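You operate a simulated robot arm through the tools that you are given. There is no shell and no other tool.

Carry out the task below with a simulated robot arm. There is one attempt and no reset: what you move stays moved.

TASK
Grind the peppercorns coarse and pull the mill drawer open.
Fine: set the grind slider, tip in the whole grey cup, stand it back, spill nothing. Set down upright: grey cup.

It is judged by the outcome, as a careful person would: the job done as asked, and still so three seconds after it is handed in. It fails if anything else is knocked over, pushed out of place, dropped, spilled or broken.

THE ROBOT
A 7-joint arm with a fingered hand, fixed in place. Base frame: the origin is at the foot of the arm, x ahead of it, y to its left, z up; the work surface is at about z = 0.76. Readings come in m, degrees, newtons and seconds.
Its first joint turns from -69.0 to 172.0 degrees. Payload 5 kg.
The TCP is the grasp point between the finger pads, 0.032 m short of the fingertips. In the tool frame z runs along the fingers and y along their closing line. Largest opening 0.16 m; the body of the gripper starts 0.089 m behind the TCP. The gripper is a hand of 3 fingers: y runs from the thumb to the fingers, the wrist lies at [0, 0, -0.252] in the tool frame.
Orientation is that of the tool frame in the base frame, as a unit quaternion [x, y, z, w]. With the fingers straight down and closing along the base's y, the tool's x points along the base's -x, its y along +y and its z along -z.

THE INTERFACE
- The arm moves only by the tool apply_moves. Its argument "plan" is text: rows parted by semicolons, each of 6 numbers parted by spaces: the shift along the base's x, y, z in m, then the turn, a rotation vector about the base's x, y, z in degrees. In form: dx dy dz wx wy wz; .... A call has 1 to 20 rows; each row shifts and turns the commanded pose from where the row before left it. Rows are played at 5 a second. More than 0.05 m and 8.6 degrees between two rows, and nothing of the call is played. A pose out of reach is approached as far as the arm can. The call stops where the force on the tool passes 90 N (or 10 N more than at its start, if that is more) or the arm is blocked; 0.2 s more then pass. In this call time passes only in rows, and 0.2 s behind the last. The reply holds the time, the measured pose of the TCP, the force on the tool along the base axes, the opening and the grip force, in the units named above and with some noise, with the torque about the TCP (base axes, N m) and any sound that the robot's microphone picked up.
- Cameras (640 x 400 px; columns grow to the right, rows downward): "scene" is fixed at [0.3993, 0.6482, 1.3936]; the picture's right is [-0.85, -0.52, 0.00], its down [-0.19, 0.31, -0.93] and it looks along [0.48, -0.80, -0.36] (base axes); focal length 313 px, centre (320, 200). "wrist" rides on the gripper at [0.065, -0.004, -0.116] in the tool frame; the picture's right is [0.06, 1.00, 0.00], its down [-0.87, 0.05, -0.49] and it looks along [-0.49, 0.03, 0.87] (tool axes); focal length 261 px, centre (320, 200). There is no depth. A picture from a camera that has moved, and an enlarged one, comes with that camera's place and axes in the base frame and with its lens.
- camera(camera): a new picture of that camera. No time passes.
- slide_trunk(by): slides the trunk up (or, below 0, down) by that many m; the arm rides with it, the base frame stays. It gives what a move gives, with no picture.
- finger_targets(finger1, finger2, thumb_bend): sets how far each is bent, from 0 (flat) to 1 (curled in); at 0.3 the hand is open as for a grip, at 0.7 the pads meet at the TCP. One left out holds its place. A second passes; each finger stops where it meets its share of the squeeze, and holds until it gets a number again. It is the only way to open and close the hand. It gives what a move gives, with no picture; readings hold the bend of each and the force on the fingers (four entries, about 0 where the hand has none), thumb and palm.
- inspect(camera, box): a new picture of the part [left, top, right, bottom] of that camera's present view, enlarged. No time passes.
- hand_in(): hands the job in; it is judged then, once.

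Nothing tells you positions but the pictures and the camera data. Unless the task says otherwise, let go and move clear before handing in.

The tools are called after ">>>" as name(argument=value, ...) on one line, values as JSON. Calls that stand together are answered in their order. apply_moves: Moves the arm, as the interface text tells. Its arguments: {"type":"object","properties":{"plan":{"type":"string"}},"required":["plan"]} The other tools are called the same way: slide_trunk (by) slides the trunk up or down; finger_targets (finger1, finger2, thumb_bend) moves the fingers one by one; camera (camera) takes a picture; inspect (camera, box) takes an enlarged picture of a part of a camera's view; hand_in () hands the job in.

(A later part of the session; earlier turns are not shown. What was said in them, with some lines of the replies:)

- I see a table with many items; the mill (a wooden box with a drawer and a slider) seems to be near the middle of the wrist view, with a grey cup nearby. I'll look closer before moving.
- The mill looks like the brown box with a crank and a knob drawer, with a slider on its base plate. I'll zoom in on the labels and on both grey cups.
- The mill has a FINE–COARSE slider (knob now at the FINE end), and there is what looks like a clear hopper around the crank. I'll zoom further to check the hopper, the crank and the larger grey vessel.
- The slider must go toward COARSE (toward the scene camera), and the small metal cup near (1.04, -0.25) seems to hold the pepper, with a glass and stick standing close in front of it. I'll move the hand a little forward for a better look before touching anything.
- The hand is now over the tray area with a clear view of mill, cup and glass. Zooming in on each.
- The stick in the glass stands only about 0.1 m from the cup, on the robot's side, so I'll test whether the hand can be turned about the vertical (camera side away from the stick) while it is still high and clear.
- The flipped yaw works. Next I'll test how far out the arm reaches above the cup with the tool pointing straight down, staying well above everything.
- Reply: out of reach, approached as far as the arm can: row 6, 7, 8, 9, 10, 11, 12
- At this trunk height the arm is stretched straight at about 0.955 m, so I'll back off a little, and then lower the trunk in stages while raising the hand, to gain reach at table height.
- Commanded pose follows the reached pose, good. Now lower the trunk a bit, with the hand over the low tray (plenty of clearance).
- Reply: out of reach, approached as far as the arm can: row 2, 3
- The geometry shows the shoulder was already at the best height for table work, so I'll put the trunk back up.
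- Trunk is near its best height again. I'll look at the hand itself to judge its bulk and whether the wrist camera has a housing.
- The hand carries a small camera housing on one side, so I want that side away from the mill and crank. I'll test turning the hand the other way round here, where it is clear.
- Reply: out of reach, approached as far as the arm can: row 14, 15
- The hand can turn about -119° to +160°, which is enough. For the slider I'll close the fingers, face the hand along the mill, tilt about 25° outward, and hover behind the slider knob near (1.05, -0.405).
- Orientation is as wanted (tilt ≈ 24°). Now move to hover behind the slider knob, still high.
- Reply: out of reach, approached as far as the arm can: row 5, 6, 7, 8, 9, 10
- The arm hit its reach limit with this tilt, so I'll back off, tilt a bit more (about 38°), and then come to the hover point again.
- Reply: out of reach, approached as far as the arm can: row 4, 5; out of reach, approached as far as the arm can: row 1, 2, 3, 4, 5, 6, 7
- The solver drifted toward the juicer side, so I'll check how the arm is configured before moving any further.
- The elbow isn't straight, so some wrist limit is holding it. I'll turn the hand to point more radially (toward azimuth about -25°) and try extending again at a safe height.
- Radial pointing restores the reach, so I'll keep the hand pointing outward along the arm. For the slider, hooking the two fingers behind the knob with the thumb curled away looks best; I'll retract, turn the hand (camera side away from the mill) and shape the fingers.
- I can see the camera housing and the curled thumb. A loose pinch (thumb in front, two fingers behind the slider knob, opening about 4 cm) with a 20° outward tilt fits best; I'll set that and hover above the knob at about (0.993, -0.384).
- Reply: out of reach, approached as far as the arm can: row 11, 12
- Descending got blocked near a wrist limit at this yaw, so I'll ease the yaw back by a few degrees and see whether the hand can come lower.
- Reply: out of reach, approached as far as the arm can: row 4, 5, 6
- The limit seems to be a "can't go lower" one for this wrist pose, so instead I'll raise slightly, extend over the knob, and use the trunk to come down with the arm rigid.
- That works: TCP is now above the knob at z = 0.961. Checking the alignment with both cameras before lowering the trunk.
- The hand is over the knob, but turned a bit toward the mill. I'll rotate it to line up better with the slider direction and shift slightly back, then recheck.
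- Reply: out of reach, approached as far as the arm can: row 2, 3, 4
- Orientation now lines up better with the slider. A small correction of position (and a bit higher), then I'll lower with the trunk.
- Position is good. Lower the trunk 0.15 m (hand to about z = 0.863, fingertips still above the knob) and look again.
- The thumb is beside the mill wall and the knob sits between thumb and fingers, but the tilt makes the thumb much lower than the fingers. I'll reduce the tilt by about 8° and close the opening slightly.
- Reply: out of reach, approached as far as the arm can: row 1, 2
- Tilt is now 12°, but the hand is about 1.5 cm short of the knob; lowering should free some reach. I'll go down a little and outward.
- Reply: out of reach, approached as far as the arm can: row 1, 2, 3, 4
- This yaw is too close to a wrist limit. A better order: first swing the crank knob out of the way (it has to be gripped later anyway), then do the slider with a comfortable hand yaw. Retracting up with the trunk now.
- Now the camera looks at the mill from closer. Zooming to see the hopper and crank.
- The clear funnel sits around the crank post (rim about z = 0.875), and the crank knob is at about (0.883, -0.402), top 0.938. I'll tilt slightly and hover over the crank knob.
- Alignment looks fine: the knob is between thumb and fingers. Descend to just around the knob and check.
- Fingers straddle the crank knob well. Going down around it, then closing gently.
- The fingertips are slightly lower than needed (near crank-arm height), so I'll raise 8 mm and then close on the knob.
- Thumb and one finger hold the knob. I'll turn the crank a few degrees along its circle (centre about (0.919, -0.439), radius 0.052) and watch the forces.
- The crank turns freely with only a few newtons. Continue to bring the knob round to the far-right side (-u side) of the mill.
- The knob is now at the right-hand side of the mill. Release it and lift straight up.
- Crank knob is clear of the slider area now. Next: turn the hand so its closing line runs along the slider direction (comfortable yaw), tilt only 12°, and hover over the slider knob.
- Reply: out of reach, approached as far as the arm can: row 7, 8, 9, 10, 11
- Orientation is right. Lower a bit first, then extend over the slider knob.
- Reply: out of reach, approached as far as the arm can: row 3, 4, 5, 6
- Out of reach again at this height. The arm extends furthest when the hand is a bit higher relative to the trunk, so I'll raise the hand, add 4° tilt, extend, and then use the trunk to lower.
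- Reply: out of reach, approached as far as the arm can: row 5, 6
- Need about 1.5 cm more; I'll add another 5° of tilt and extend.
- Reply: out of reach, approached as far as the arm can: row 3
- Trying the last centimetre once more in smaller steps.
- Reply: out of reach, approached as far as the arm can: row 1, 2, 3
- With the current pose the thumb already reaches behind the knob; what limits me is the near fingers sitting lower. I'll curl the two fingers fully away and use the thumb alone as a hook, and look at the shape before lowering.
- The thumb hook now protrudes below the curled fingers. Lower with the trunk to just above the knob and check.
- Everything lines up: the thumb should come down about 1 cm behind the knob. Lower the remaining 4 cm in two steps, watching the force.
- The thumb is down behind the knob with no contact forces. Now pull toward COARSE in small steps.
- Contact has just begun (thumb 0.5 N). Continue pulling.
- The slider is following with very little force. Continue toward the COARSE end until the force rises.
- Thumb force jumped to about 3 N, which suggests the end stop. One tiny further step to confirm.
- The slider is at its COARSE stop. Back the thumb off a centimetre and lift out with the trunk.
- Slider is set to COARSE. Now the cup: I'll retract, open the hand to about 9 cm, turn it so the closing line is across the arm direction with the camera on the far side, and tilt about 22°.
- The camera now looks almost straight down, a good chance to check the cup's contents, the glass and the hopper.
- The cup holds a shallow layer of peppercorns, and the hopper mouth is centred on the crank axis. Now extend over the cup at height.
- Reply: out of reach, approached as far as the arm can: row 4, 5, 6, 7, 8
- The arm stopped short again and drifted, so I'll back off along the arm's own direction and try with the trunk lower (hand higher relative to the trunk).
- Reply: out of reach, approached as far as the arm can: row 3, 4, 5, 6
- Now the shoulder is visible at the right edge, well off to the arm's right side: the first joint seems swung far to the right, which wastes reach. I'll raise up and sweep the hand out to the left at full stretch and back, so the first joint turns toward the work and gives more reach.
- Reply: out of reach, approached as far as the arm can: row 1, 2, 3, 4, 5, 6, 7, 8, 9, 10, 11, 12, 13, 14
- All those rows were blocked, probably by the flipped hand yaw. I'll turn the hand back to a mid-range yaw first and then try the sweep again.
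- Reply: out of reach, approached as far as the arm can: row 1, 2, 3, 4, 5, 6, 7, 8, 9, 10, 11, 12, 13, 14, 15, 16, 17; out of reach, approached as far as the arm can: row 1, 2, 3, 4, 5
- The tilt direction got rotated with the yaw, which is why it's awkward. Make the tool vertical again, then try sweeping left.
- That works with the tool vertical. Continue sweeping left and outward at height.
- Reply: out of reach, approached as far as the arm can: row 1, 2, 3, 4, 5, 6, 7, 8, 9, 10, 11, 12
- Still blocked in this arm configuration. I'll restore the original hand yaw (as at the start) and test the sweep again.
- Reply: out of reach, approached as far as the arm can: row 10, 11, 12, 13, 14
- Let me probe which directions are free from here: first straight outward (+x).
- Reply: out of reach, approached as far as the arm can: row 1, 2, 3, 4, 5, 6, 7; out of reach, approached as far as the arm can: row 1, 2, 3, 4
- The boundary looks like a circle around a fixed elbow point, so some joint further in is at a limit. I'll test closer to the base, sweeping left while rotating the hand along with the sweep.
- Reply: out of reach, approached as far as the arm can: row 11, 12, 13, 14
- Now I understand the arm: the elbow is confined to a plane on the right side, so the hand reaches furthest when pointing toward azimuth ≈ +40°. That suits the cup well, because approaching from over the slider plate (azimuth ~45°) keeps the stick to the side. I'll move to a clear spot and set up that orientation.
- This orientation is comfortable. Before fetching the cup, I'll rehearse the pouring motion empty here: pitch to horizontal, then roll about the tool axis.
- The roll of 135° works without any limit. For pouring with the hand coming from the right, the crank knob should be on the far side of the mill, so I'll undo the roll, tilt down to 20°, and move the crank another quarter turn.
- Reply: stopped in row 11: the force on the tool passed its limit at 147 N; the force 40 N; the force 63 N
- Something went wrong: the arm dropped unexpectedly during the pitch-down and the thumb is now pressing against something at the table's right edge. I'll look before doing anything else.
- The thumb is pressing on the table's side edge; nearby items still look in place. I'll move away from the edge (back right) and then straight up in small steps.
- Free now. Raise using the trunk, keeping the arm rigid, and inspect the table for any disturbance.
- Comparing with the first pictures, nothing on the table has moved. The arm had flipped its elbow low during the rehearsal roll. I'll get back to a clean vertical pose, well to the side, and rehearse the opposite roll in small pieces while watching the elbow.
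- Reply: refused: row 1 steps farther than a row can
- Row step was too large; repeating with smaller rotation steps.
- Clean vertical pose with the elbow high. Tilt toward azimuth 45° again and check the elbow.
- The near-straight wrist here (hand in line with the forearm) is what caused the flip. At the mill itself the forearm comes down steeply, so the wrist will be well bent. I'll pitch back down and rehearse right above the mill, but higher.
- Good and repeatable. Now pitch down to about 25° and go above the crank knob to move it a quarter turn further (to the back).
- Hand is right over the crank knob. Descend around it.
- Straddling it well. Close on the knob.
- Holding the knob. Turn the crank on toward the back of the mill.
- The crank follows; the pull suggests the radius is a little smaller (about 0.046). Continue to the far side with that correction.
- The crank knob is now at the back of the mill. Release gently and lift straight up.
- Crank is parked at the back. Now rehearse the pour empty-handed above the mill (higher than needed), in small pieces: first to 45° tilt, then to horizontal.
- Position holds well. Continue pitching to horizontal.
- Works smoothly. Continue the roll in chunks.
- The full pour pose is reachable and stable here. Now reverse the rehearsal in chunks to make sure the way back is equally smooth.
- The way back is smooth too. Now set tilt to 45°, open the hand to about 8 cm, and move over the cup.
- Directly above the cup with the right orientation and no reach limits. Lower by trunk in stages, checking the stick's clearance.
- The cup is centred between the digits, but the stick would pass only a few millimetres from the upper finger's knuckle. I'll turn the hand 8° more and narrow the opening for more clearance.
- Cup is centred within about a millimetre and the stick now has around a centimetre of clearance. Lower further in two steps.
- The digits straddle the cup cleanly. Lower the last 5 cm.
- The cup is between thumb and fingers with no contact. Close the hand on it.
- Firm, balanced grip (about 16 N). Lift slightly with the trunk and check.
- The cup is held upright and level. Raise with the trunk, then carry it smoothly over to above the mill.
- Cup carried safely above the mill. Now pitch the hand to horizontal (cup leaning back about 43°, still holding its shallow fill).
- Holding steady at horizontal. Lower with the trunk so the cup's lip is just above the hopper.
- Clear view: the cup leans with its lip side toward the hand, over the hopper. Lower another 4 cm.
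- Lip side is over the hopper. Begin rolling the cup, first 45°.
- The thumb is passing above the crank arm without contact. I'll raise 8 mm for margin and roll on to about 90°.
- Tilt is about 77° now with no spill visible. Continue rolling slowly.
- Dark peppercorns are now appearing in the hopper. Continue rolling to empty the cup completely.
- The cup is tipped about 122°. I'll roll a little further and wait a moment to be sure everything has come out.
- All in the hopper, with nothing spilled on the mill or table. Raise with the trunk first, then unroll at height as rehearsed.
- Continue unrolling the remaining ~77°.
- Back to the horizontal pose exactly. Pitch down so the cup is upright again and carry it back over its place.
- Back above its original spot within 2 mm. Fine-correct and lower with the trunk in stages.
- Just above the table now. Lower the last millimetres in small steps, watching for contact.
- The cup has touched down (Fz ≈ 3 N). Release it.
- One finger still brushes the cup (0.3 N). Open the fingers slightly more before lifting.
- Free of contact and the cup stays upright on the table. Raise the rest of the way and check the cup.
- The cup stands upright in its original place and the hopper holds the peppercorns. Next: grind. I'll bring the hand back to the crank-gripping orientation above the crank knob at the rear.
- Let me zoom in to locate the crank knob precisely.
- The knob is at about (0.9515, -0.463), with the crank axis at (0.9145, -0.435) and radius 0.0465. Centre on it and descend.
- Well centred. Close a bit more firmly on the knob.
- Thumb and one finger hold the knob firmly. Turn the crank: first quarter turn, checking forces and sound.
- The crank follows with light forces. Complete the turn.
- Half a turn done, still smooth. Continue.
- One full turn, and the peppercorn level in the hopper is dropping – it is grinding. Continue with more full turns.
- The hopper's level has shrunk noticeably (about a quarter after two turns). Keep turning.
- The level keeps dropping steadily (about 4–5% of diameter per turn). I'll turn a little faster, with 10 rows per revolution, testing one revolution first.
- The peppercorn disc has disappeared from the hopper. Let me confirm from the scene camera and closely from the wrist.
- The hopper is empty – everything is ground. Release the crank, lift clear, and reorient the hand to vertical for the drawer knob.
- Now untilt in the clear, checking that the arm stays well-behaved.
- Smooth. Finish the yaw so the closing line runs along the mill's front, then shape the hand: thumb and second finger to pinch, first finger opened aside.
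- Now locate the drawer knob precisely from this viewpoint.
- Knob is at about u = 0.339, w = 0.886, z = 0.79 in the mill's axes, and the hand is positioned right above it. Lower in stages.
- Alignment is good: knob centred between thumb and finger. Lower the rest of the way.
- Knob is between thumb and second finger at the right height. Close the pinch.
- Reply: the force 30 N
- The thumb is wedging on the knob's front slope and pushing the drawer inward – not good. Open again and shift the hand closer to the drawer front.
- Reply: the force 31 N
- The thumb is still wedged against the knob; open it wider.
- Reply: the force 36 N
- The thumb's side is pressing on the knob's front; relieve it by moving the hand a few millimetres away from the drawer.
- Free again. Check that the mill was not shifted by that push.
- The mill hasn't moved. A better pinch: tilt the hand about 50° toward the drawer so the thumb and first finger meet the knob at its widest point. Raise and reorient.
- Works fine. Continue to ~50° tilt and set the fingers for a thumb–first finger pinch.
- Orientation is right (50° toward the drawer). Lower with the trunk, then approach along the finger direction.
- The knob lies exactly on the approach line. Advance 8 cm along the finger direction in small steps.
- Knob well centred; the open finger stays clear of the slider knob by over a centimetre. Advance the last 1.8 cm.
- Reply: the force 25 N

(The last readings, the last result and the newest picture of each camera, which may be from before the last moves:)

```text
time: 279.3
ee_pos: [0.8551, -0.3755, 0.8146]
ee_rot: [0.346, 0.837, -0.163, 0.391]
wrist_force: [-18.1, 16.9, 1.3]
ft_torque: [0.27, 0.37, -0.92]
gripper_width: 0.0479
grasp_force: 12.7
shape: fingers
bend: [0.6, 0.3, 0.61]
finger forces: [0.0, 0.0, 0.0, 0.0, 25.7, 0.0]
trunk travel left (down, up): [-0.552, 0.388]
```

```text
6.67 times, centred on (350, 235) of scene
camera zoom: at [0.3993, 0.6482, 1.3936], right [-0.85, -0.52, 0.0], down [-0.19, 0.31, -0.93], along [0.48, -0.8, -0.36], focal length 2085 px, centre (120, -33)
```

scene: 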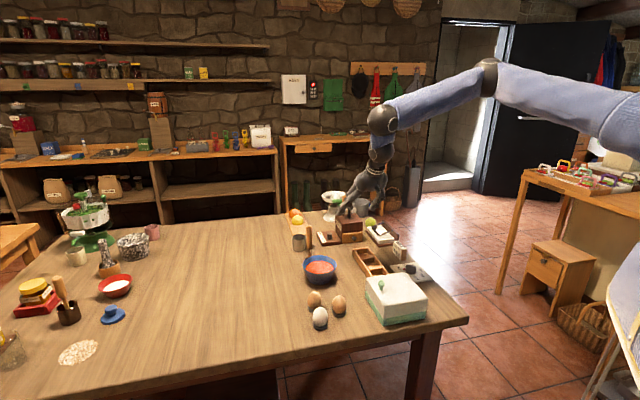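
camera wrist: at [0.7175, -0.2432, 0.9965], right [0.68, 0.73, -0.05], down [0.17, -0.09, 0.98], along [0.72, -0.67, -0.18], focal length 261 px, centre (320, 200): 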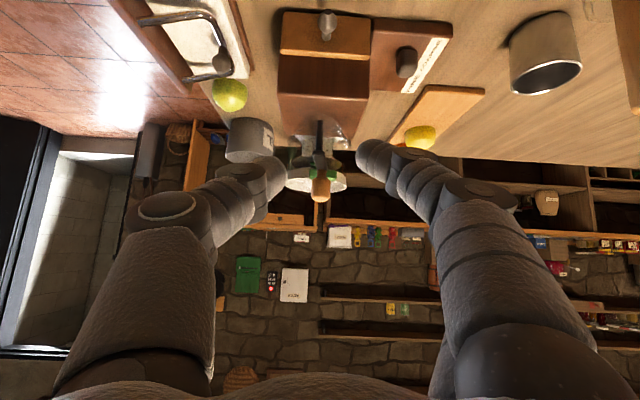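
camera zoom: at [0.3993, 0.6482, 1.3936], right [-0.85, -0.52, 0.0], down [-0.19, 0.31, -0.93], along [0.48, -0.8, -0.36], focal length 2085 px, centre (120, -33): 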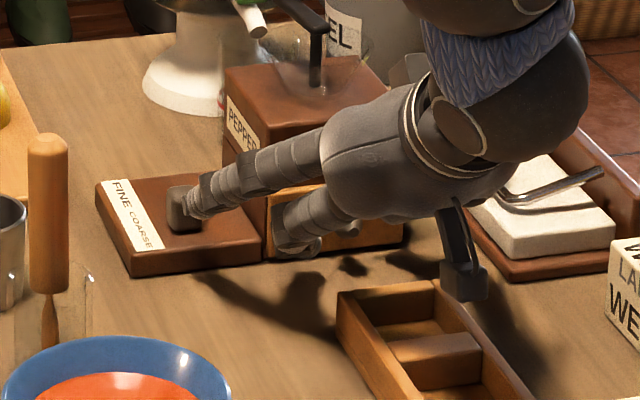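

The thumb tip touched the drawer front. Back off slightly and lower a few millimetres so the knob sits deeper between the pads.

>>> apply_moves(plan="-0.003 0.003 0 0 0 0; 0 0 -0.003 0 0 0; 0 0 0 0 0 0")

>>> inspect(camera="wrist", box=[220, 60, 420, 220])

>>> inspect(camera="scene", box=[320, 215, 370, 255])

```text
time: 280.1
ee_pos: [0.8545, -0.3737, 0.8127]
ee_rot: [0.347, 0.837, -0.164, 0.391]
wrist_force: [0.4, -0.3, 0.3]
ft_torque: [0.02, -0.02, -0.01]
gripper_width: 0.0479
grasp_force: 0.0
shape: fingers
bend: [0.6, 0.3, 0.6]
finger forces: [0.1, 0.0, 0.0, 0.0, 0.0, 0.0]
trunk travel left (down, up): [-0.552, 0.388]
```

```text
2.50 times, centred on (320, 140) of wrist
camera zoom: at [0.758, -0.2834, 0.8372], right [0.68, 0.73, -0.05], down [0.17, -0.09, 0.98], along [0.72, -0.67, -0.18], focal length 652 px, centre (320, 350)
```

zoom: 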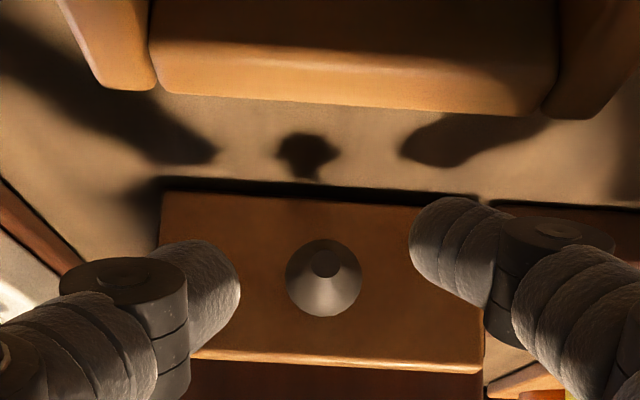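

```text
10.00 times, centred on (345, 235) of scene
camera zoom: at [0.3993, 0.6482, 1.3936], right [-0.85, -0.52, 0.0], down [-0.19, 0.31, -0.93], along [0.48, -0.8, -0.36], focal length 3128 px, centre (70, -150)
```

zoom: 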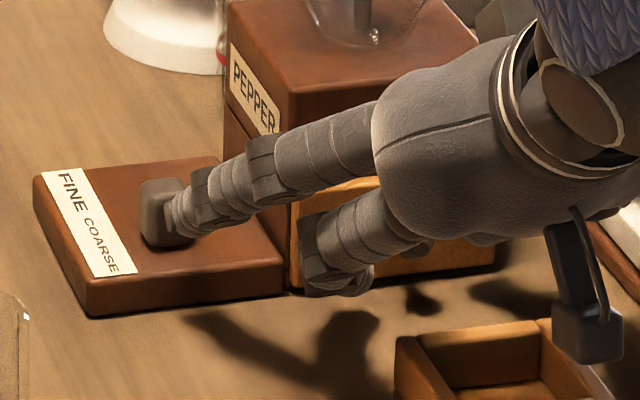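

No contact force now and the knob is well inside the pads. Close thumb and first finger gently.

>>> finger_targets(finger1=0.7, thumb_bend=0.7)

>>> inspect(camera="wrist", box=[220, 60, 420, 220])

```text
time: 281.1
ee_pos: [0.8529, -0.374, 0.8117]
ee_rot: [0.346, 0.837, -0.164, 0.391]
wrist_force: [-0.8, -2.0, -0.5]
ft_torque: [-0.01, 0.02, -0.09]
gripper_width: 0.0256
grasp_force: 5.8
shape: fingers
bend: [0.66, 0.3, 0.68]
finger forces: [4.7, 0.0, 0.0, 0.0, 6.7, 0.1]
trunk travel left (down, up): [-0.552, 0.388]
```

```text
2.50 times, centred on (320, 140) of wrist
camera zoom: at [0.7576, -0.2833, 0.8369], right [0.68, 0.73, -0.05], down [0.17, -0.09, 0.98], along [0.72, -0.67, -0.18], focal length 652 px, centre (320, 350)
```

zoom: 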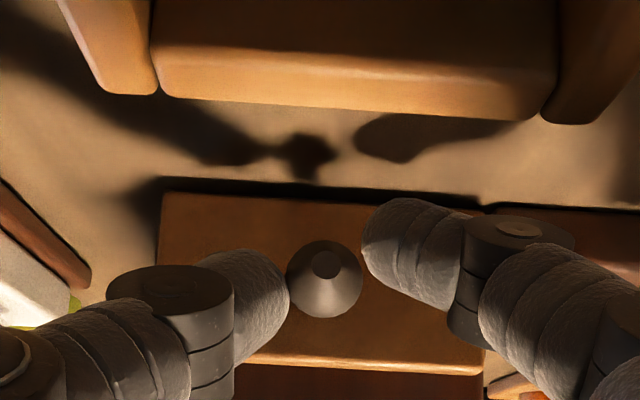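

A clean, balanced pinch. Now pull the drawer straight out in small steps.

>>> apply_moves(plan="-0.0028 0.0028 0 0 0 0; -0.0028 0.0028 0 0 0 0; -0.0028 0.0028 0 0 0 0")

>>> inspect(camera="wrist", box=[220, 60, 420, 220])

>>> inspect(camera="scene", box=[320, 205, 390, 265])

```text
time: 281.9
ee_pos: [0.8443, -0.3647, 0.8118]
ee_rot: [0.345, 0.837, -0.163, 0.391]
wrist_force: [0.2, -0.3, -2.4]
ft_torque: [0.02, 0.04, -0.03]
gripper_width: 0.0258
grasp_force: 5.9
shape: fingers
bend: [0.66, 0.3, 0.68]
finger forces: [5.6, 0.0, 0.1, 0.0, 5.3, 0.0]
trunk travel left (down, up): [-0.552, 0.388]
```

```text
2.50 times, centred on (320, 140) of wrist
camera zoom: at [0.7488, -0.275, 0.837], right [0.68, 0.73, -0.05], down [0.17, -0.09, 0.98], along [0.72, -0.67, -0.18], focal length 652 px, centre (320, 350)
```

zoom: 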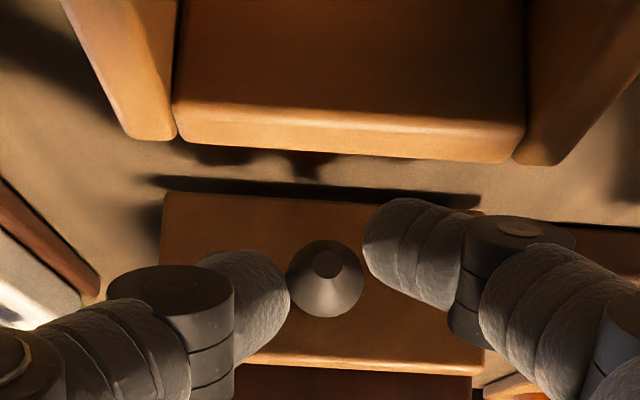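

```text
6.67 times, centred on (355, 235) of scene
camera zoom: at [0.3993, 0.6482, 1.3936], right [-0.85, -0.52, 0.0], down [-0.19, 0.31, -0.93], along [0.48, -0.8, -0.36], focal length 2085 px, centre (87, -33)
```

zoom: 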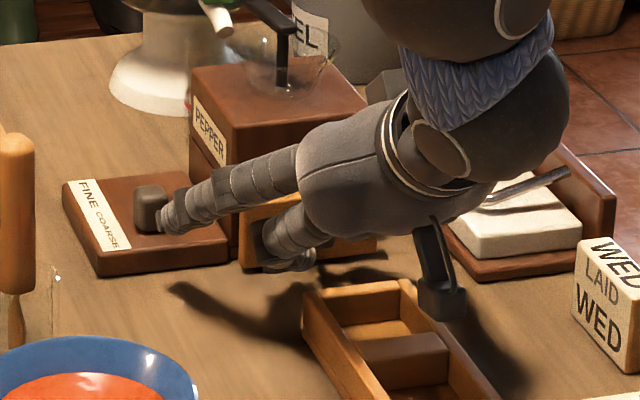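

The drawer is following. Continue pulling, watching the tray in front.

>>> apply_moves(plan="-0.0028 0.0028 0 0 0 0; -0.0028 0.0028 0 0 0 0; -0.0028 0.0028 0 0 0 0; -0.0028 0.0028 0 0 0 0; -0.0028 0.0028 0 0 0 0")

>>> inspect(camera="wrist", box=[220, 60, 420, 220])

>>> inspect(camera="scene", box=[320, 205, 390, 265])

```text
time: 283.1
ee_pos: [0.831, -0.3511, 0.8121]
ee_rot: [0.346, 0.838, -0.163, 0.39]
wrist_force: [-0.5, -1.6, -2.2]
ft_torque: [0.02, 0.03, -0.03]
gripper_width: 0.026
grasp_force: 5.5
shape: fingers
bend: [0.66, 0.3, 0.68]
finger forces: [5.3, 0.0, 0.0, 0.1, 5.8, 0.0]
trunk travel left (down, up): [-0.552, 0.388]
```

```text
2.50 times, centred on (320, 140) of wrist
camera zoom: at [0.7351, -0.2612, 0.8371], right [0.68, 0.73, -0.05], down [0.17, -0.09, 0.98], along [0.72, -0.67, -0.18], focal length 652 px, centre (320, 350)
```

zoom: 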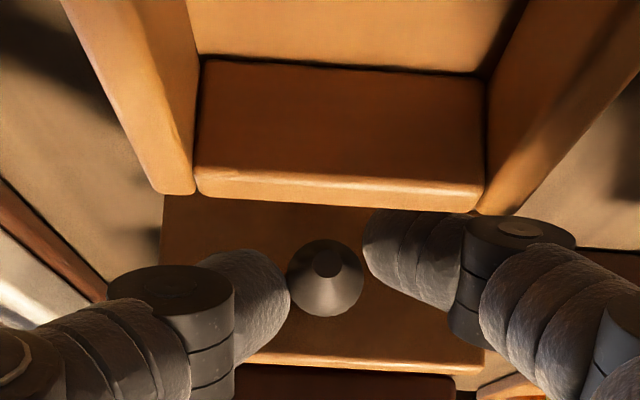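

```text
6.67 times, centred on (355, 235) of scene
camera zoom: at [0.3993, 0.6482, 1.3936], right [-0.85, -0.52, 0.0], down [-0.19, 0.31, -0.93], along [0.48, -0.8, -0.36], focal length 2085 px, centre (87, -33)
```

zoom: 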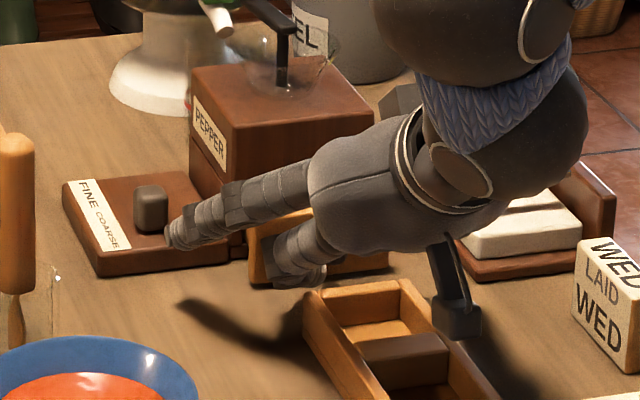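

Drawer out about 3 cm. A little more, keeping the lower finger clear of the tray.

>>> apply_moves(plan="-0.0028 0.0028 0 0 0 0; -0.0028 0.0028 0 0 0 0")

>>> inspect(camera="scene", box=[330, 220, 380, 260])

>>> inspect(camera="wrist", box=[220, 60, 420, 220])

```text
time: 283.7
ee_pos: [0.8255, -0.3468, 0.8124]
ee_rot: [0.346, 0.838, -0.163, 0.39]
wrist_force: [0.4, -2.0, -3.3]
ft_torque: [0.05, -0.01, -0.06]
gripper_width: 0.0259
grasp_force: 6.1
shape: fingers
bend: [0.66, 0.3, 0.68]
finger forces: [6.7, 0.0, 0.0, 0.1, 5.0, 0.0]
trunk travel left (down, up): [-0.552, 0.388]
```

```text
10.00 times, centred on (355, 240) of scene
camera zoom: at [0.3993, 0.6482, 1.3936], right [-0.85, -0.52, 0.0], down [-0.19, 0.31, -0.93], along [0.48, -0.8, -0.36], focal length 3128 px, centre (-30, -200)
```

zoom: 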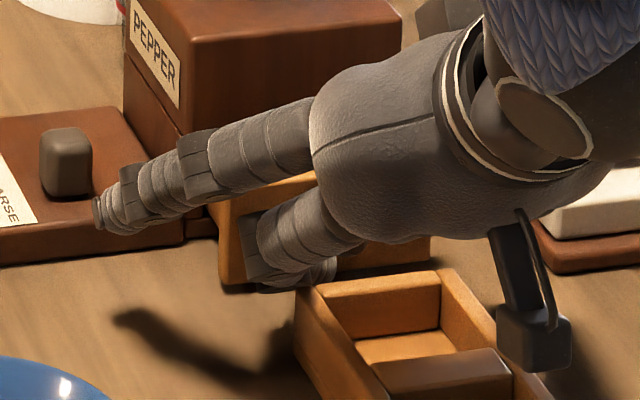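

```text
2.50 times, centred on (320, 140) of wrist
camera zoom: at [0.7297, -0.2558, 0.8372], right [0.68, 0.73, -0.05], down [0.17, -0.09, 0.98], along [0.72, -0.67, -0.18], focal length 652 px, centre (320, 350)
```

zoom: 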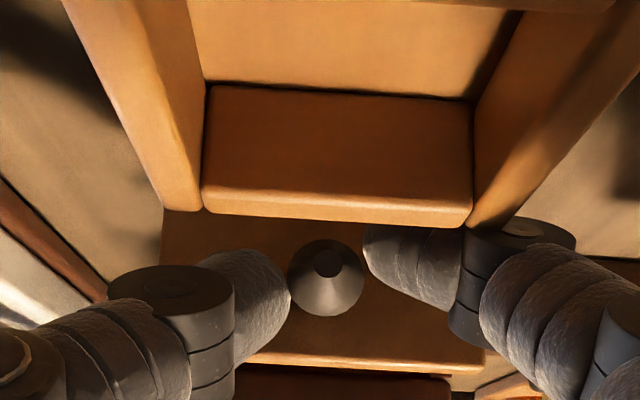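

The finger is now right behind the tray's edge, so I'll stop here, release the knob, and look at how far the drawer is open.

>>> finger_targets(finger1=0.6, thumb_bend=0.6)

>>> slide_trunk(by=0.12)

>>> inspect(camera="scene", box=[320, 205, 390, 265])

>>> camera(camera="wrist")

```text
time: 284.7
ee_pos: [0.8248, -0.3454, 0.8121]
ee_rot: [0.347, 0.837, -0.164, 0.391]
wrist_force: [0.4, -0.2, -0.1]
ft_torque: [-0.02, 0.0, 0.03]
gripper_width: 0.047
grasp_force: 0.0
shape: fingers
bend: [0.6, 0.3, 0.6]
finger forces: [0.1, 0.0, 0.1, 0.0, 0.0, 0.0]
trunk travel left (down, up): [-0.552, 0.388]
```

```text
time: 286.2
ee_pos: [0.8251, -0.3459, 0.9328]
ee_rot: [0.346, 0.837, -0.163, 0.391]
wrist_force: [0.5, 0.1, 1.0]
ft_torque: [0.02, 0.02, 0.01]
gripper_width: 0.047
grasp_force: 0.1
shape: fingers
bend: [0.6, 0.3, 0.6]
finger forces: [0.0, 0.0, 0.0, 0.0, 0.1, 0.0]
trunk travel left (down, up): [-0.672, 0.268]
```

```text
6.67 times, centred on (355, 235) of scene
camera zoom: at [0.3993, 0.6482, 1.3936], right [-0.85, -0.52, 0.0], down [-0.19, 0.31, -0.93], along [0.48, -0.8, -0.36], focal length 2085 px, centre (87, -33)
```

zoom: 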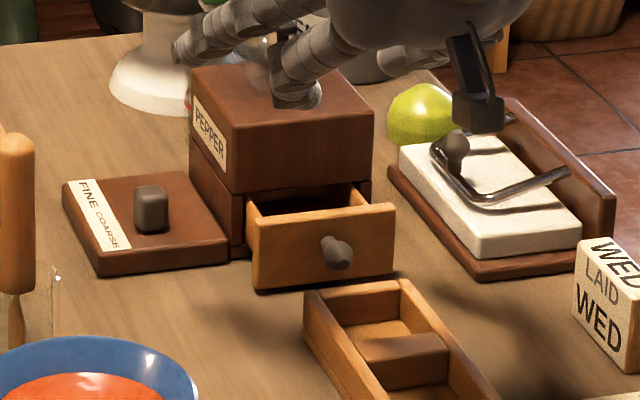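

```text
taken
camera wrist: at [0.7297, -0.2557, 0.9572], right [0.68, 0.73, -0.05], down [0.17, -0.09, 0.98], along [0.72, -0.67, -0.18], focal length 261 px, centre (320, 200)
```

wrist: 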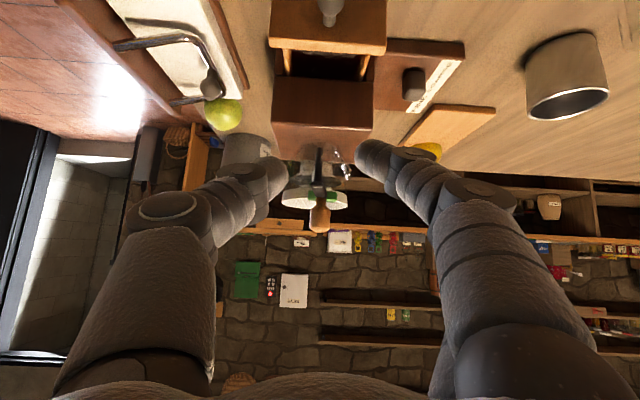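

The drawer is clearly open with its inside visible. Let me look into it and judge how much further it could go.

>>> inspect(camera="wrist", box=[250, 0, 480, 160])

>>> inspect(camera="scene", box=[338, 228, 378, 258])

```text
2.50 times, centred on (365, 80) of wrist
camera zoom: at [0.7297, -0.2557, 0.9572], right [0.68, 0.73, -0.05], down [0.17, -0.09, 0.98], along [0.72, -0.67, -0.18], focal length 652 px, centre (208, 500)
```

zoom: 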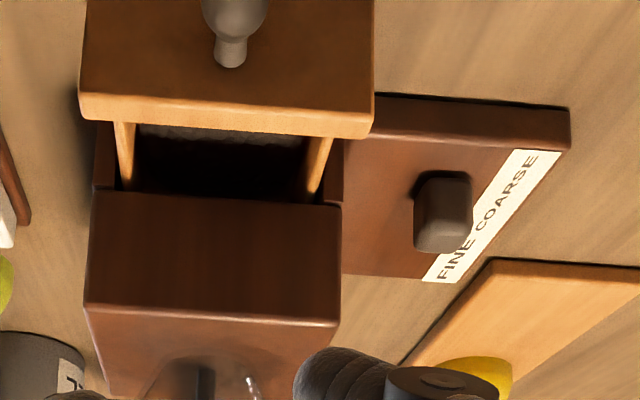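

```text
13.33 times, centred on (358, 243) of scene
camera zoom: at [0.3993, 0.6482, 1.3936], right [-0.85, -0.52, 0.0], down [-0.19, 0.31, -0.93], along [0.48, -0.8, -0.36], focal length 4170 px, centre (-187, -373)
```

zoom: 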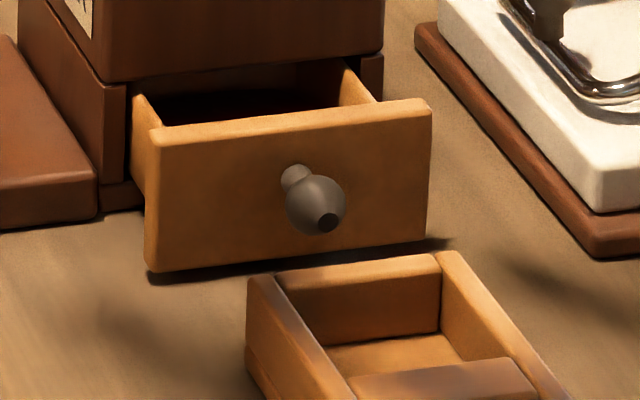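

Ground pepper is visible in the drawer, which is open about 4 cm. I'd like it a bit further out; with a vertical hand the fingertips can stay above the tray's rim. Untilt and reposition over the knob.

>>> apply_moves(plan="0 0 0.005 5.05 5.05 0; 0 0 0.005 5.05 5.05 0; 0 0 0 5.05 5.05 0; 0 0 0 5.05 5.05 0; 0.004 -0.004 0 5.05 5.05 0; 0.004 -0.004 0 5.05 5.05 0; 0.004 -0.004 0 5.05 5.05 0; 0.004 -0.004 0 0 0 0; 0 0 0 0 0 0")

>>> inspect(camera="wrist", box=[220, 60, 420, 220])

```text
time: 288.2
ee_pos: [0.8417, -0.3609, 0.9431]
ee_rot: [0.382, 0.924, -0.001, 0.0]
wrist_force: [-0.3, -0.5, -0.1]
ft_torque: [0.0, 0.01, 0.01]
gripper_width: 0.0471
grasp_force: 0.1
shape: fingers
bend: [0.6, 0.3, 0.6]
finger forces: [0.0, 0.0, 0.1, 0.0, 0.1, 0.0]
trunk travel left (down, up): [-0.672, 0.268]
```

```text
2.50 times, centred on (320, 140) of wrist
camera zoom: at [0.7917, -0.317, 1.0586], right [0.66, 0.75, 0.0], down [0.65, -0.57, 0.49], along [0.37, -0.33, -0.87], focal length 652 px, centre (320, 350)
```

zoom: 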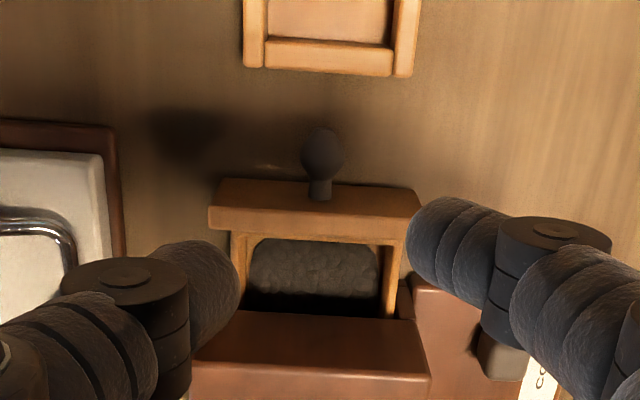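

Coarse-ground pepper fills the drawer nicely. The hand is right over the knob; lower so the fingertips stay just above the tray-rim height.

>>> slide_trunk(by=-0.1)

>>> slide_trunk(by=-0.022)

>>> inspect(camera="wrist", box=[220, 80, 420, 240])

>>> inspect(camera="scene", box=[325, 205, 385, 265])

```text
time: 289.6
ee_pos: [0.8415, -0.3608, 0.8434]
ee_rot: [0.381, 0.924, -0.001, 0.0]
wrist_force: [0.6, 0.4, 0.6]
ft_torque: [0.03, 0.02, 0.02]
gripper_width: 0.047
grasp_force: 0.0
shape: fingers
bend: [0.6, 0.3, 0.6]
finger forces: [0.0, 0.0, 0.1, 0.0, 0.1, 0.0]
trunk travel left (down, up): [-0.572, 0.368]
```

```text
time: 290.2
ee_pos: [0.8392, -0.3606, 0.8214]
ee_rot: [0.381, 0.925, -0.001, 0.001]
wrist_force: [-0.1, -0.4, -0.1]
ft_torque: [-0.02, -0.01, 0.01]
gripper_width: 0.0469
grasp_force: 0.1
shape: fingers
bend: [0.6, 0.3, 0.6]
finger forces: [0.1, 0.1, 0.1, 0.0, 0.0, 0.0]
trunk travel left (down, up): [-0.55, 0.39]
```

```text
2.50 times, centred on (320, 160) of wrist
camera zoom: at [0.7912, -0.3166, 0.9372], right [0.66, 0.75, 0.0], down [0.65, -0.57, 0.49], along [0.37, -0.33, -0.87], focal length 652 px, centre (320, 300)
```

zoom: 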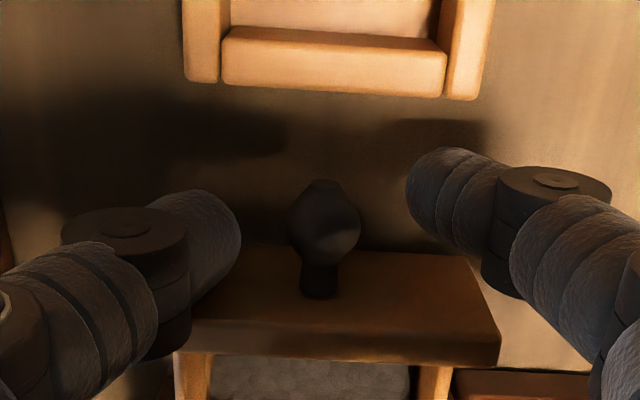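

```text
6.67 times, centred on (355, 235) of scene
camera zoom: at [0.3993, 0.6482, 1.3936], right [-0.85, -0.52, 0.0], down [-0.19, 0.31, -0.93], along [0.48, -0.8, -0.36], focal length 2085 px, centre (87, -33)
```

zoom: 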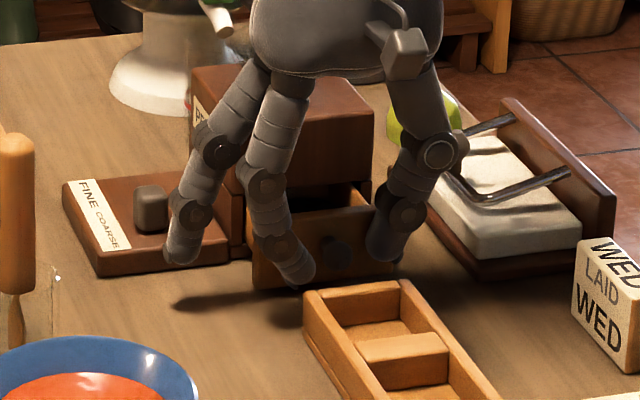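

Knob lies well between thumb and first finger. Pinch it.

>>> finger_targets(finger1=0.7, thumb_bend=0.7)

>>> inspect(camera="wrist", box=[220, 80, 420, 240])

```text
time: 291.2
ee_pos: [0.8408, -0.3608, 0.8208]
ee_rot: [0.382, 0.924, -0.001, 0.001]
wrist_force: [-0.9, -0.4, -0.7]
ft_torque: [-0.02, 0.04, -0.1]
gripper_width: 0.0261
grasp_force: 5.8
shape: fingers
bend: [0.66, 0.3, 0.68]
finger forces: [5.1, 0.0, 0.0, 0.0, 6.5, 0.0]
trunk travel left (down, up): [-0.55, 0.39]
```

```text
2.50 times, centred on (320, 160) of wrist
camera zoom: at [0.7914, -0.3169, 0.9367], right [0.66, 0.75, 0.0], down [0.65, -0.57, 0.49], along [0.37, -0.33, -0.87], focal length 652 px, centre (320, 300)
```

zoom: 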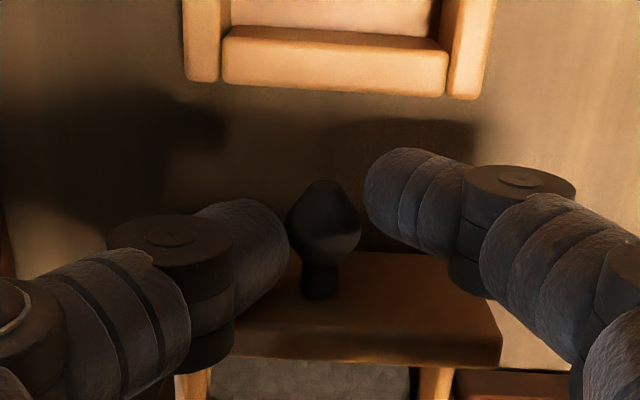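

Good balanced pinch. Pull a little further in tiny steps.

>>> apply_moves(plan="-0.0018 0.0018 0 0 0 0; -0.0018 0.0018 0 0 0 0; -0.0016 0.0016 0 0 0 0")

>>> inspect(camera="wrist", box=[220, 60, 420, 220])

```text
time: 292.0
ee_pos: [0.8358, -0.3555, 0.8216]
ee_rot: [0.38, 0.925, -0.002, 0.0]
wrist_force: [-0.2, -0.8, 0.9]
ft_torque: [0.0, 0.05, -0.07]
gripper_width: 0.0263
grasp_force: 5.6
shape: fingers
bend: [0.66, 0.3, 0.68]
finger forces: [5.4, 0.1, 0.0, 0.1, 6.0, 0.1]
trunk travel left (down, up): [-0.55, 0.39]
```

```text
2.50 times, centred on (320, 140) of wrist
camera zoom: at [0.786, -0.3117, 0.9367], right [0.66, 0.75, 0.0], down [0.65, -0.57, 0.49], along [0.37, -0.33, -0.87], focal length 652 px, centre (320, 350)
```

zoom: 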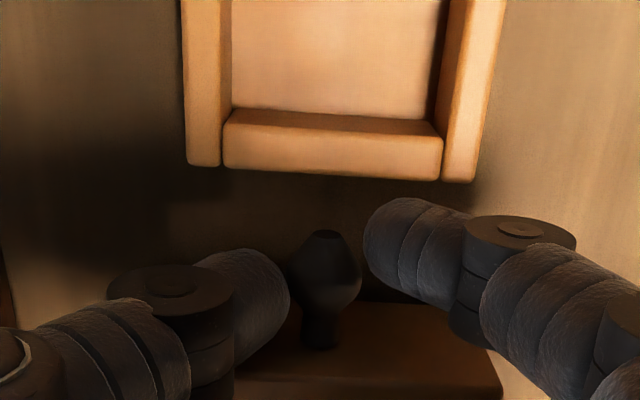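

Still moving freely with clearance to the tray. A few more millimetres.

>>> apply_moves(plan="-0.0018 0.0018 0 0 0 0; -0.0018 0.0018 0 0 0 0")

>>> inspect(camera="wrist", box=[220, 60, 420, 220])

>>> inspect(camera="scene", box=[325, 215, 385, 265])

```text
time: 292.6
ee_pos: [0.8324, -0.3528, 0.8207]
ee_rot: [0.381, 0.925, -0.001, 0.001]
wrist_force: [2.3, -4.1, 1.1]
ft_torque: [-0.06, -0.06, -0.13]
gripper_width: 0.0262
grasp_force: 7.9
shape: fingers
bend: [0.66, 0.3, 0.68]
finger forces: [9.2, 0.1, 0.0, 0.0, 6.3, 0.0]
trunk travel left (down, up): [-0.55, 0.39]
```

```text
2.50 times, centred on (320, 140) of wrist
camera zoom: at [0.7828, -0.3083, 0.9367], right [0.66, 0.75, 0.0], down [0.65, -0.57, 0.49], along [0.37, -0.33, -0.87], focal length 652 px, centre (320, 350)
```

zoom: 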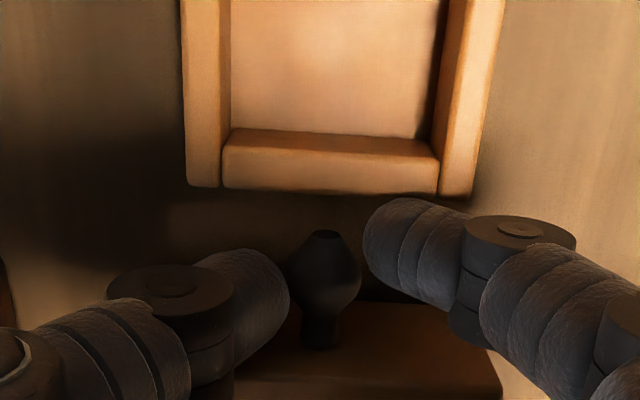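

```text
8.00 times, centred on (355, 240) of scene
camera zoom: at [0.3993, 0.6482, 1.3936], right [-0.85, -0.52, 0.0], down [-0.19, 0.31, -0.93], along [0.48, -0.8, -0.36], focal length 2502 px, centre (40, -120)
```

zoom: 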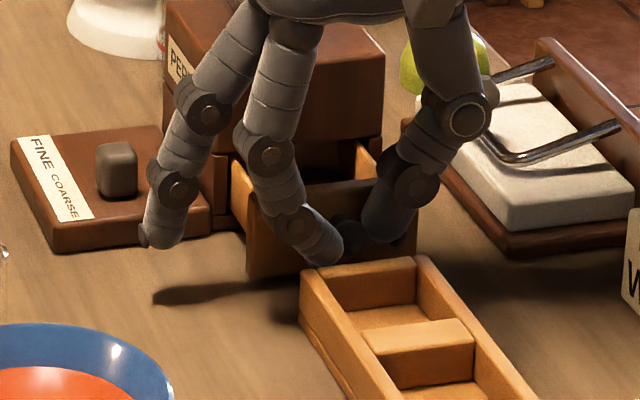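

A small resisting force appears – the drawer is essentially at its stop (about 5 cm out). Release the knob and lift clear.

>>> finger_targets(finger1=0.6, thumb_bend=0.6)

>>> slide_trunk(by=0.03)

>>> inspect(camera="scene", box=[325, 205, 385, 265])

```text
time: 293.6
ee_pos: [0.8319, -0.353, 0.8212]
ee_rot: [0.382, 0.924, -0.002, 0.0]
wrist_force: [5.3, -9.0, 7.4]
ft_torque: [-0.03, -0.13, -0.15]
gripper_width: 0.0395
grasp_force: 6.1
shape: fingers
bend: [0.64, 0.3, 0.6]
finger forces: [12.4, 0.0, 0.0, 0.0, 0.0, 0.1]
trunk travel left (down, up): [-0.55, 0.39]
```

```text
time: 294.4
ee_pos: [0.8316, -0.3522, 0.8507]
ee_rot: [0.381, 0.925, -0.001, 0.001]
wrist_force: [0.2, 0.7, -0.5]
ft_torque: [0.0, 0.03, 0.01]
gripper_width: 0.0469
grasp_force: 0.0
shape: fingers
bend: [0.6, 0.3, 0.6]
finger forces: [0.0, 0.0, 0.0, 0.0, 0.0, 0.1]
trunk travel left (down, up): [-0.58, 0.36]
```

```text
6.67 times, centred on (355, 235) of scene
camera zoom: at [0.3993, 0.6482, 1.3936], right [-0.85, -0.52, 0.0], down [-0.19, 0.31, -0.93], along [0.48, -0.8, -0.36], focal length 2085 px, centre (87, -33)
```

zoom: 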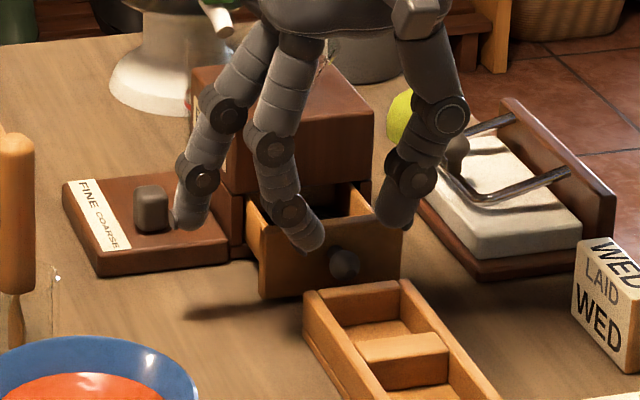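

Released; the tray hasn't shifted. Lift well clear and move back for final checks.

>>> slide_trunk(by=0.2)

>>> apply_moves(plan="-0.03 0 0.01 0 0 0; -0.03 0 0.01 0 0 0; -0.03 0 0.01 0 0 0; -0.03 0 0.01 0 0 0; -0.03 0 0.01 0 0 0; 0 0 0 0 0 0")

>>> camera(camera="scene")

>>> inspect(camera="scene", box=[270, 170, 450, 290])

>>> inspect(camera="scene", box=[310, 215, 380, 265])

>>> camera(camera="wrist")

```text
time: 296.6
ee_pos: [0.8309, -0.3512, 1.0496]
ee_rot: [0.381, 0.925, -0.002, 0.0]
wrist_force: [-0.8, -0.4, -0.4]
ft_torque: [0.02, -0.01, 0.02]
gripper_width: 0.0467
grasp_force: 0.2
shape: fingers
bend: [0.6, 0.3, 0.6]
finger forces: [0.0, 0.1, 0.1, 0.0, 0.0, 0.0]
trunk travel left (down, up): [-0.78, 0.16]
```

```text
time: 298.0
ee_pos: [0.6813, -0.3519, 1.101]
ee_rot: [0.382, 0.924, -0.001, 0.0]
wrist_force: [-0.1, -0.3, -0.5]
ft_torque: [0.01, 0.01, -0.03]
gripper_width: 0.0469
grasp_force: 0.1
shape: fingers
bend: [0.6, 0.3, 0.6]
finger forces: [0.0, 0.0, 0.0, 0.0, 0.1, 0.0]
trunk travel left (down, up): [-0.78, 0.16]
```

```text
taken
```

scene: 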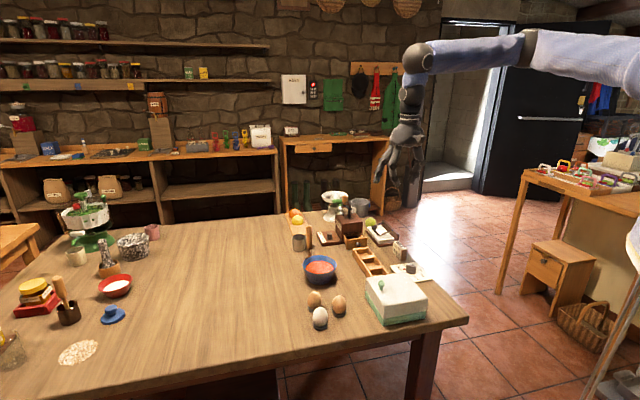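

```text
3.33 times, centred on (360, 230) of scene
camera zoom: at [0.3993, 0.6482, 1.3936], right [-0.85, -0.52, 0.0], down [-0.19, 0.31, -0.93], along [0.48, -0.8, -0.36], focal length 1043 px, centre (187, 100)
```

zoom: 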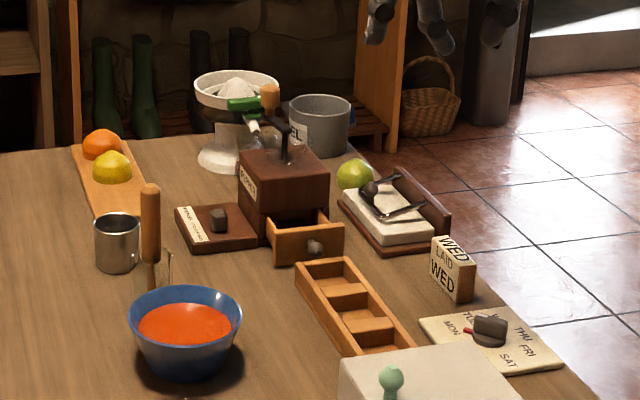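

```text
8.00 times, centred on (345, 240) of scene
camera zoom: at [0.3993, 0.6482, 1.3936], right [-0.85, -0.52, 0.0], down [-0.19, 0.31, -0.93], along [0.48, -0.8, -0.36], focal length 2502 px, centre (120, -120)
```

zoom: 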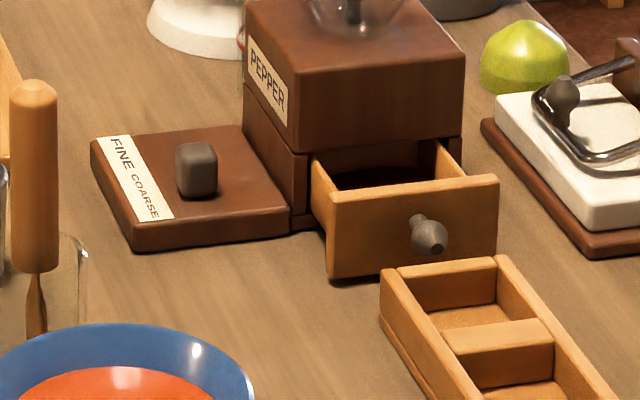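

```text
taken
camera wrist: at [0.6324, -0.3073, 1.2172], right [0.66, 0.75, 0.0], down [0.65, -0.57, 0.49], along [0.37, -0.33, -0.87], focal length 261 px, centre (320, 200)
```

wrist: 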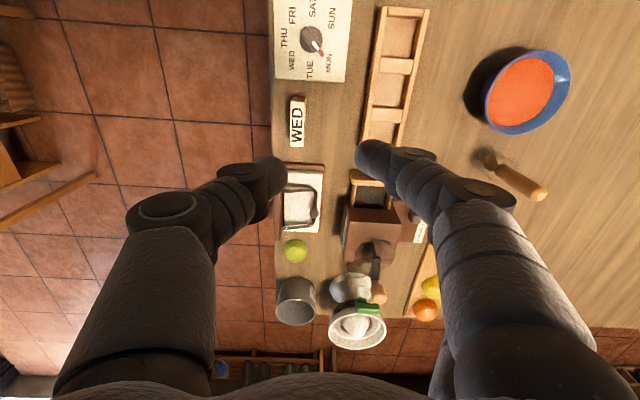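

Everything looks in place: slider at COARSE, cup upright, drawer open. One last check that the cup is truly empty – shift the hand a bit for a view into it.

>>> apply_moves(plan="0.02 0.02 0 0 0 0; 0.02 0.02 0 0 0 0; 0.02 0.02 0 0 0 0; 0.02 0.01 0 0 0 0; 0 0 0 0 0 0")

>>> camera(camera="wrist")

```text
time: 299.2
ee_pos: [0.7603, -0.2809, 1.1044]
ee_rot: [0.381, 0.924, -0.001, 0.001]
wrist_force: [-0.3, 0.4, 0.3]
ft_torque: [0.04, 0.01, 0.02]
gripper_width: 0.047
grasp_force: 0.0
shape: fingers
bend: [0.6, 0.3, 0.6]
finger forces: [0.1, 0.0, 0.1, 0.0, 0.0, 0.0]
trunk travel left (down, up): [-0.78, 0.16]
```

```text
taken
camera wrist: at [0.7112, -0.2373, 1.2196], right [0.66, 0.75, 0.0], down [0.65, -0.57, 0.49], along [0.37, -0.33, -0.87], focal length 261 px, centre (320, 200)
```

wrist: 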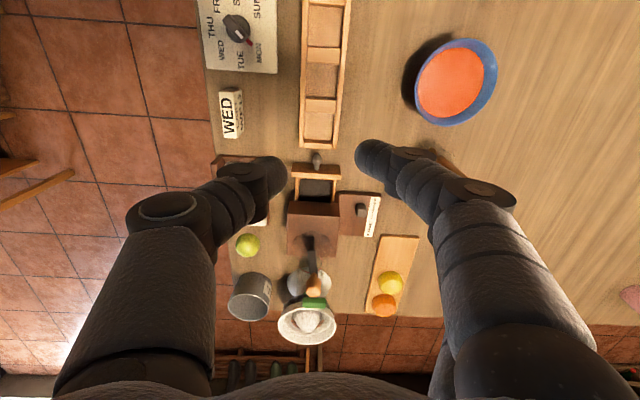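

The fingers hide the cup; rotate the hand for a clear view.

>>> apply_moves(plan="0 0 0 0 0 7.5; 0 0 0 0 0 7.5; 0 0 0 0 0 7.5; 0 0 0 0 0 7.5; 0 0 0 0 0 7.5; 0 0 0 0 0 7.5; 0 0 0 0 0 0")

>>> camera(camera="wrist")

```text
time: 300.8
ee_pos: [0.7622, -0.2806, 1.1011]
ee_rot: [-0.002, 1.0, 0.0, 0.001]
wrist_force: [0.8, 0.5, -0.5]
ft_torque: [-0.02, 0.0, 0.04]
gripper_width: 0.0468
grasp_force: 0.1
shape: fingers
bend: [0.6, 0.3, 0.6]
finger forces: [0.0, 0.0, 0.0, 0.0, 0.0, 0.0]
trunk travel left (down, up): [-0.78, 0.16]
```

```text
taken
camera wrist: at [0.6962, -0.2852, 1.2165], right [-0.07, 1.0, 0.0], down [0.87, 0.06, 0.49], along [0.49, 0.03, -0.87], focal length 261 px, centre (320, 200)
```

wrist: 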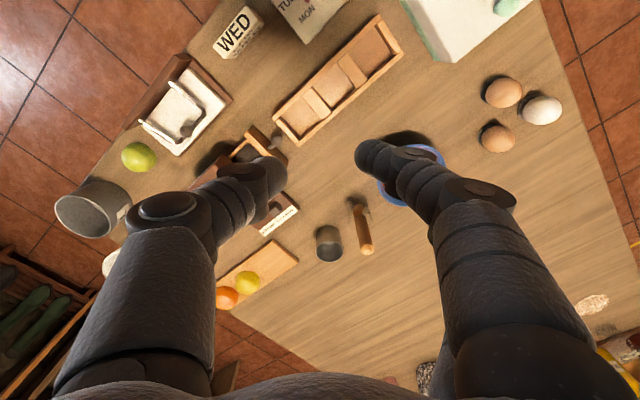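

>>> inspect(camera="wrist", box=[305, 215, 355, 270])

>>> inspect(camera="wrist", box=[260, 110, 400, 280])

>>> inspect(camera="scene", box=[320, 190, 370, 230])

```text
7.27 times, centred on (330, 242) of wrist
camera zoom: at [0.6962, -0.2852, 1.2165], right [-0.07, 1.0, 0.0], down [0.87, 0.06, 0.49], along [0.49, 0.03, -0.87], focal length 1896 px, centre (247, -109)
```

zoom: 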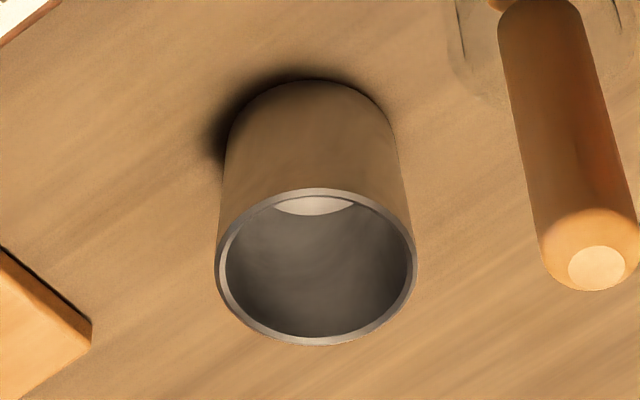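

```text
2.35 times, centred on (330, 195) of wrist
camera zoom: at [0.6962, -0.2852, 1.2165], right [-0.07, 1.0, 0.0], down [0.87, 0.06, 0.49], along [0.49, 0.03, -0.87], focal length 613 px, centre (296, 212)
```

zoom: 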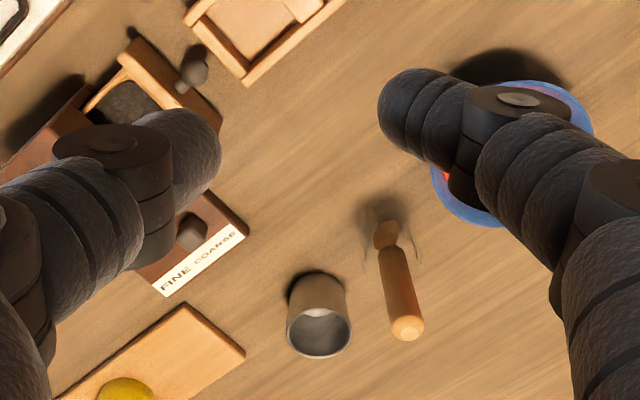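

```text
10.00 times, centred on (345, 210) of scene
camera zoom: at [0.3993, 0.6482, 1.3936], right [-0.85, -0.52, 0.0], down [-0.19, 0.31, -0.93], along [0.48, -0.8, -0.36], focal length 3128 px, centre (70, 100)
```

zoom: 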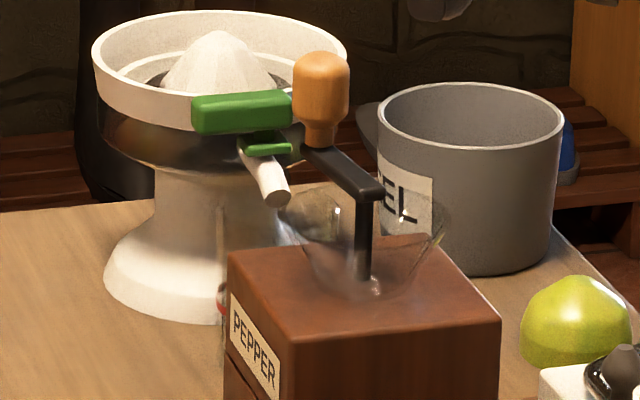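

The cup is empty and upright in its place, and the hopper is empty. The slider sits at COARSE and the drawer is open with ground pepper in it. Nothing is spilled or out of place, and the hand is clear, so I'm handing in.

>>> hand_in()

```text
The job is handed in.
```

The pepper is ground coarse and the mill drawer is pulled open, with the grounds visible inside. I handed the job in; the reply gave no verdict.

- **Slider:** it is at the COARSE end stop. I took "Fine:" in your task as introducing the details, not as the grind setting.
- **Cup:** the whole grey cup went into the hopper and nothing spilled. The cup is empty and upright, within a few millimetres of where it started.
- **Grinding:** five full turns of the crank emptied the hopper. I also turned the empty crank about half a turn beforehand to clear the way. The knob now rests at the back of the mill.
- **Drawer:** it is about 5 cm out, just short of the wooden tray in front of it. I am not sure it is at its full stop, because the last bit of resistance came at least partly from my finger touching the tray.

There were three unplanned contacts:

- Early on the arm dropped unexpectedly, and the thumb hit the side edge of the table at up to 147 N.
- While gripping the drawer knob I pushed the mill inward at about 30 N.
- A finger touched the tray at about 12 N.

I compared camera views from before and after, and nothing on the table had visibly moved.
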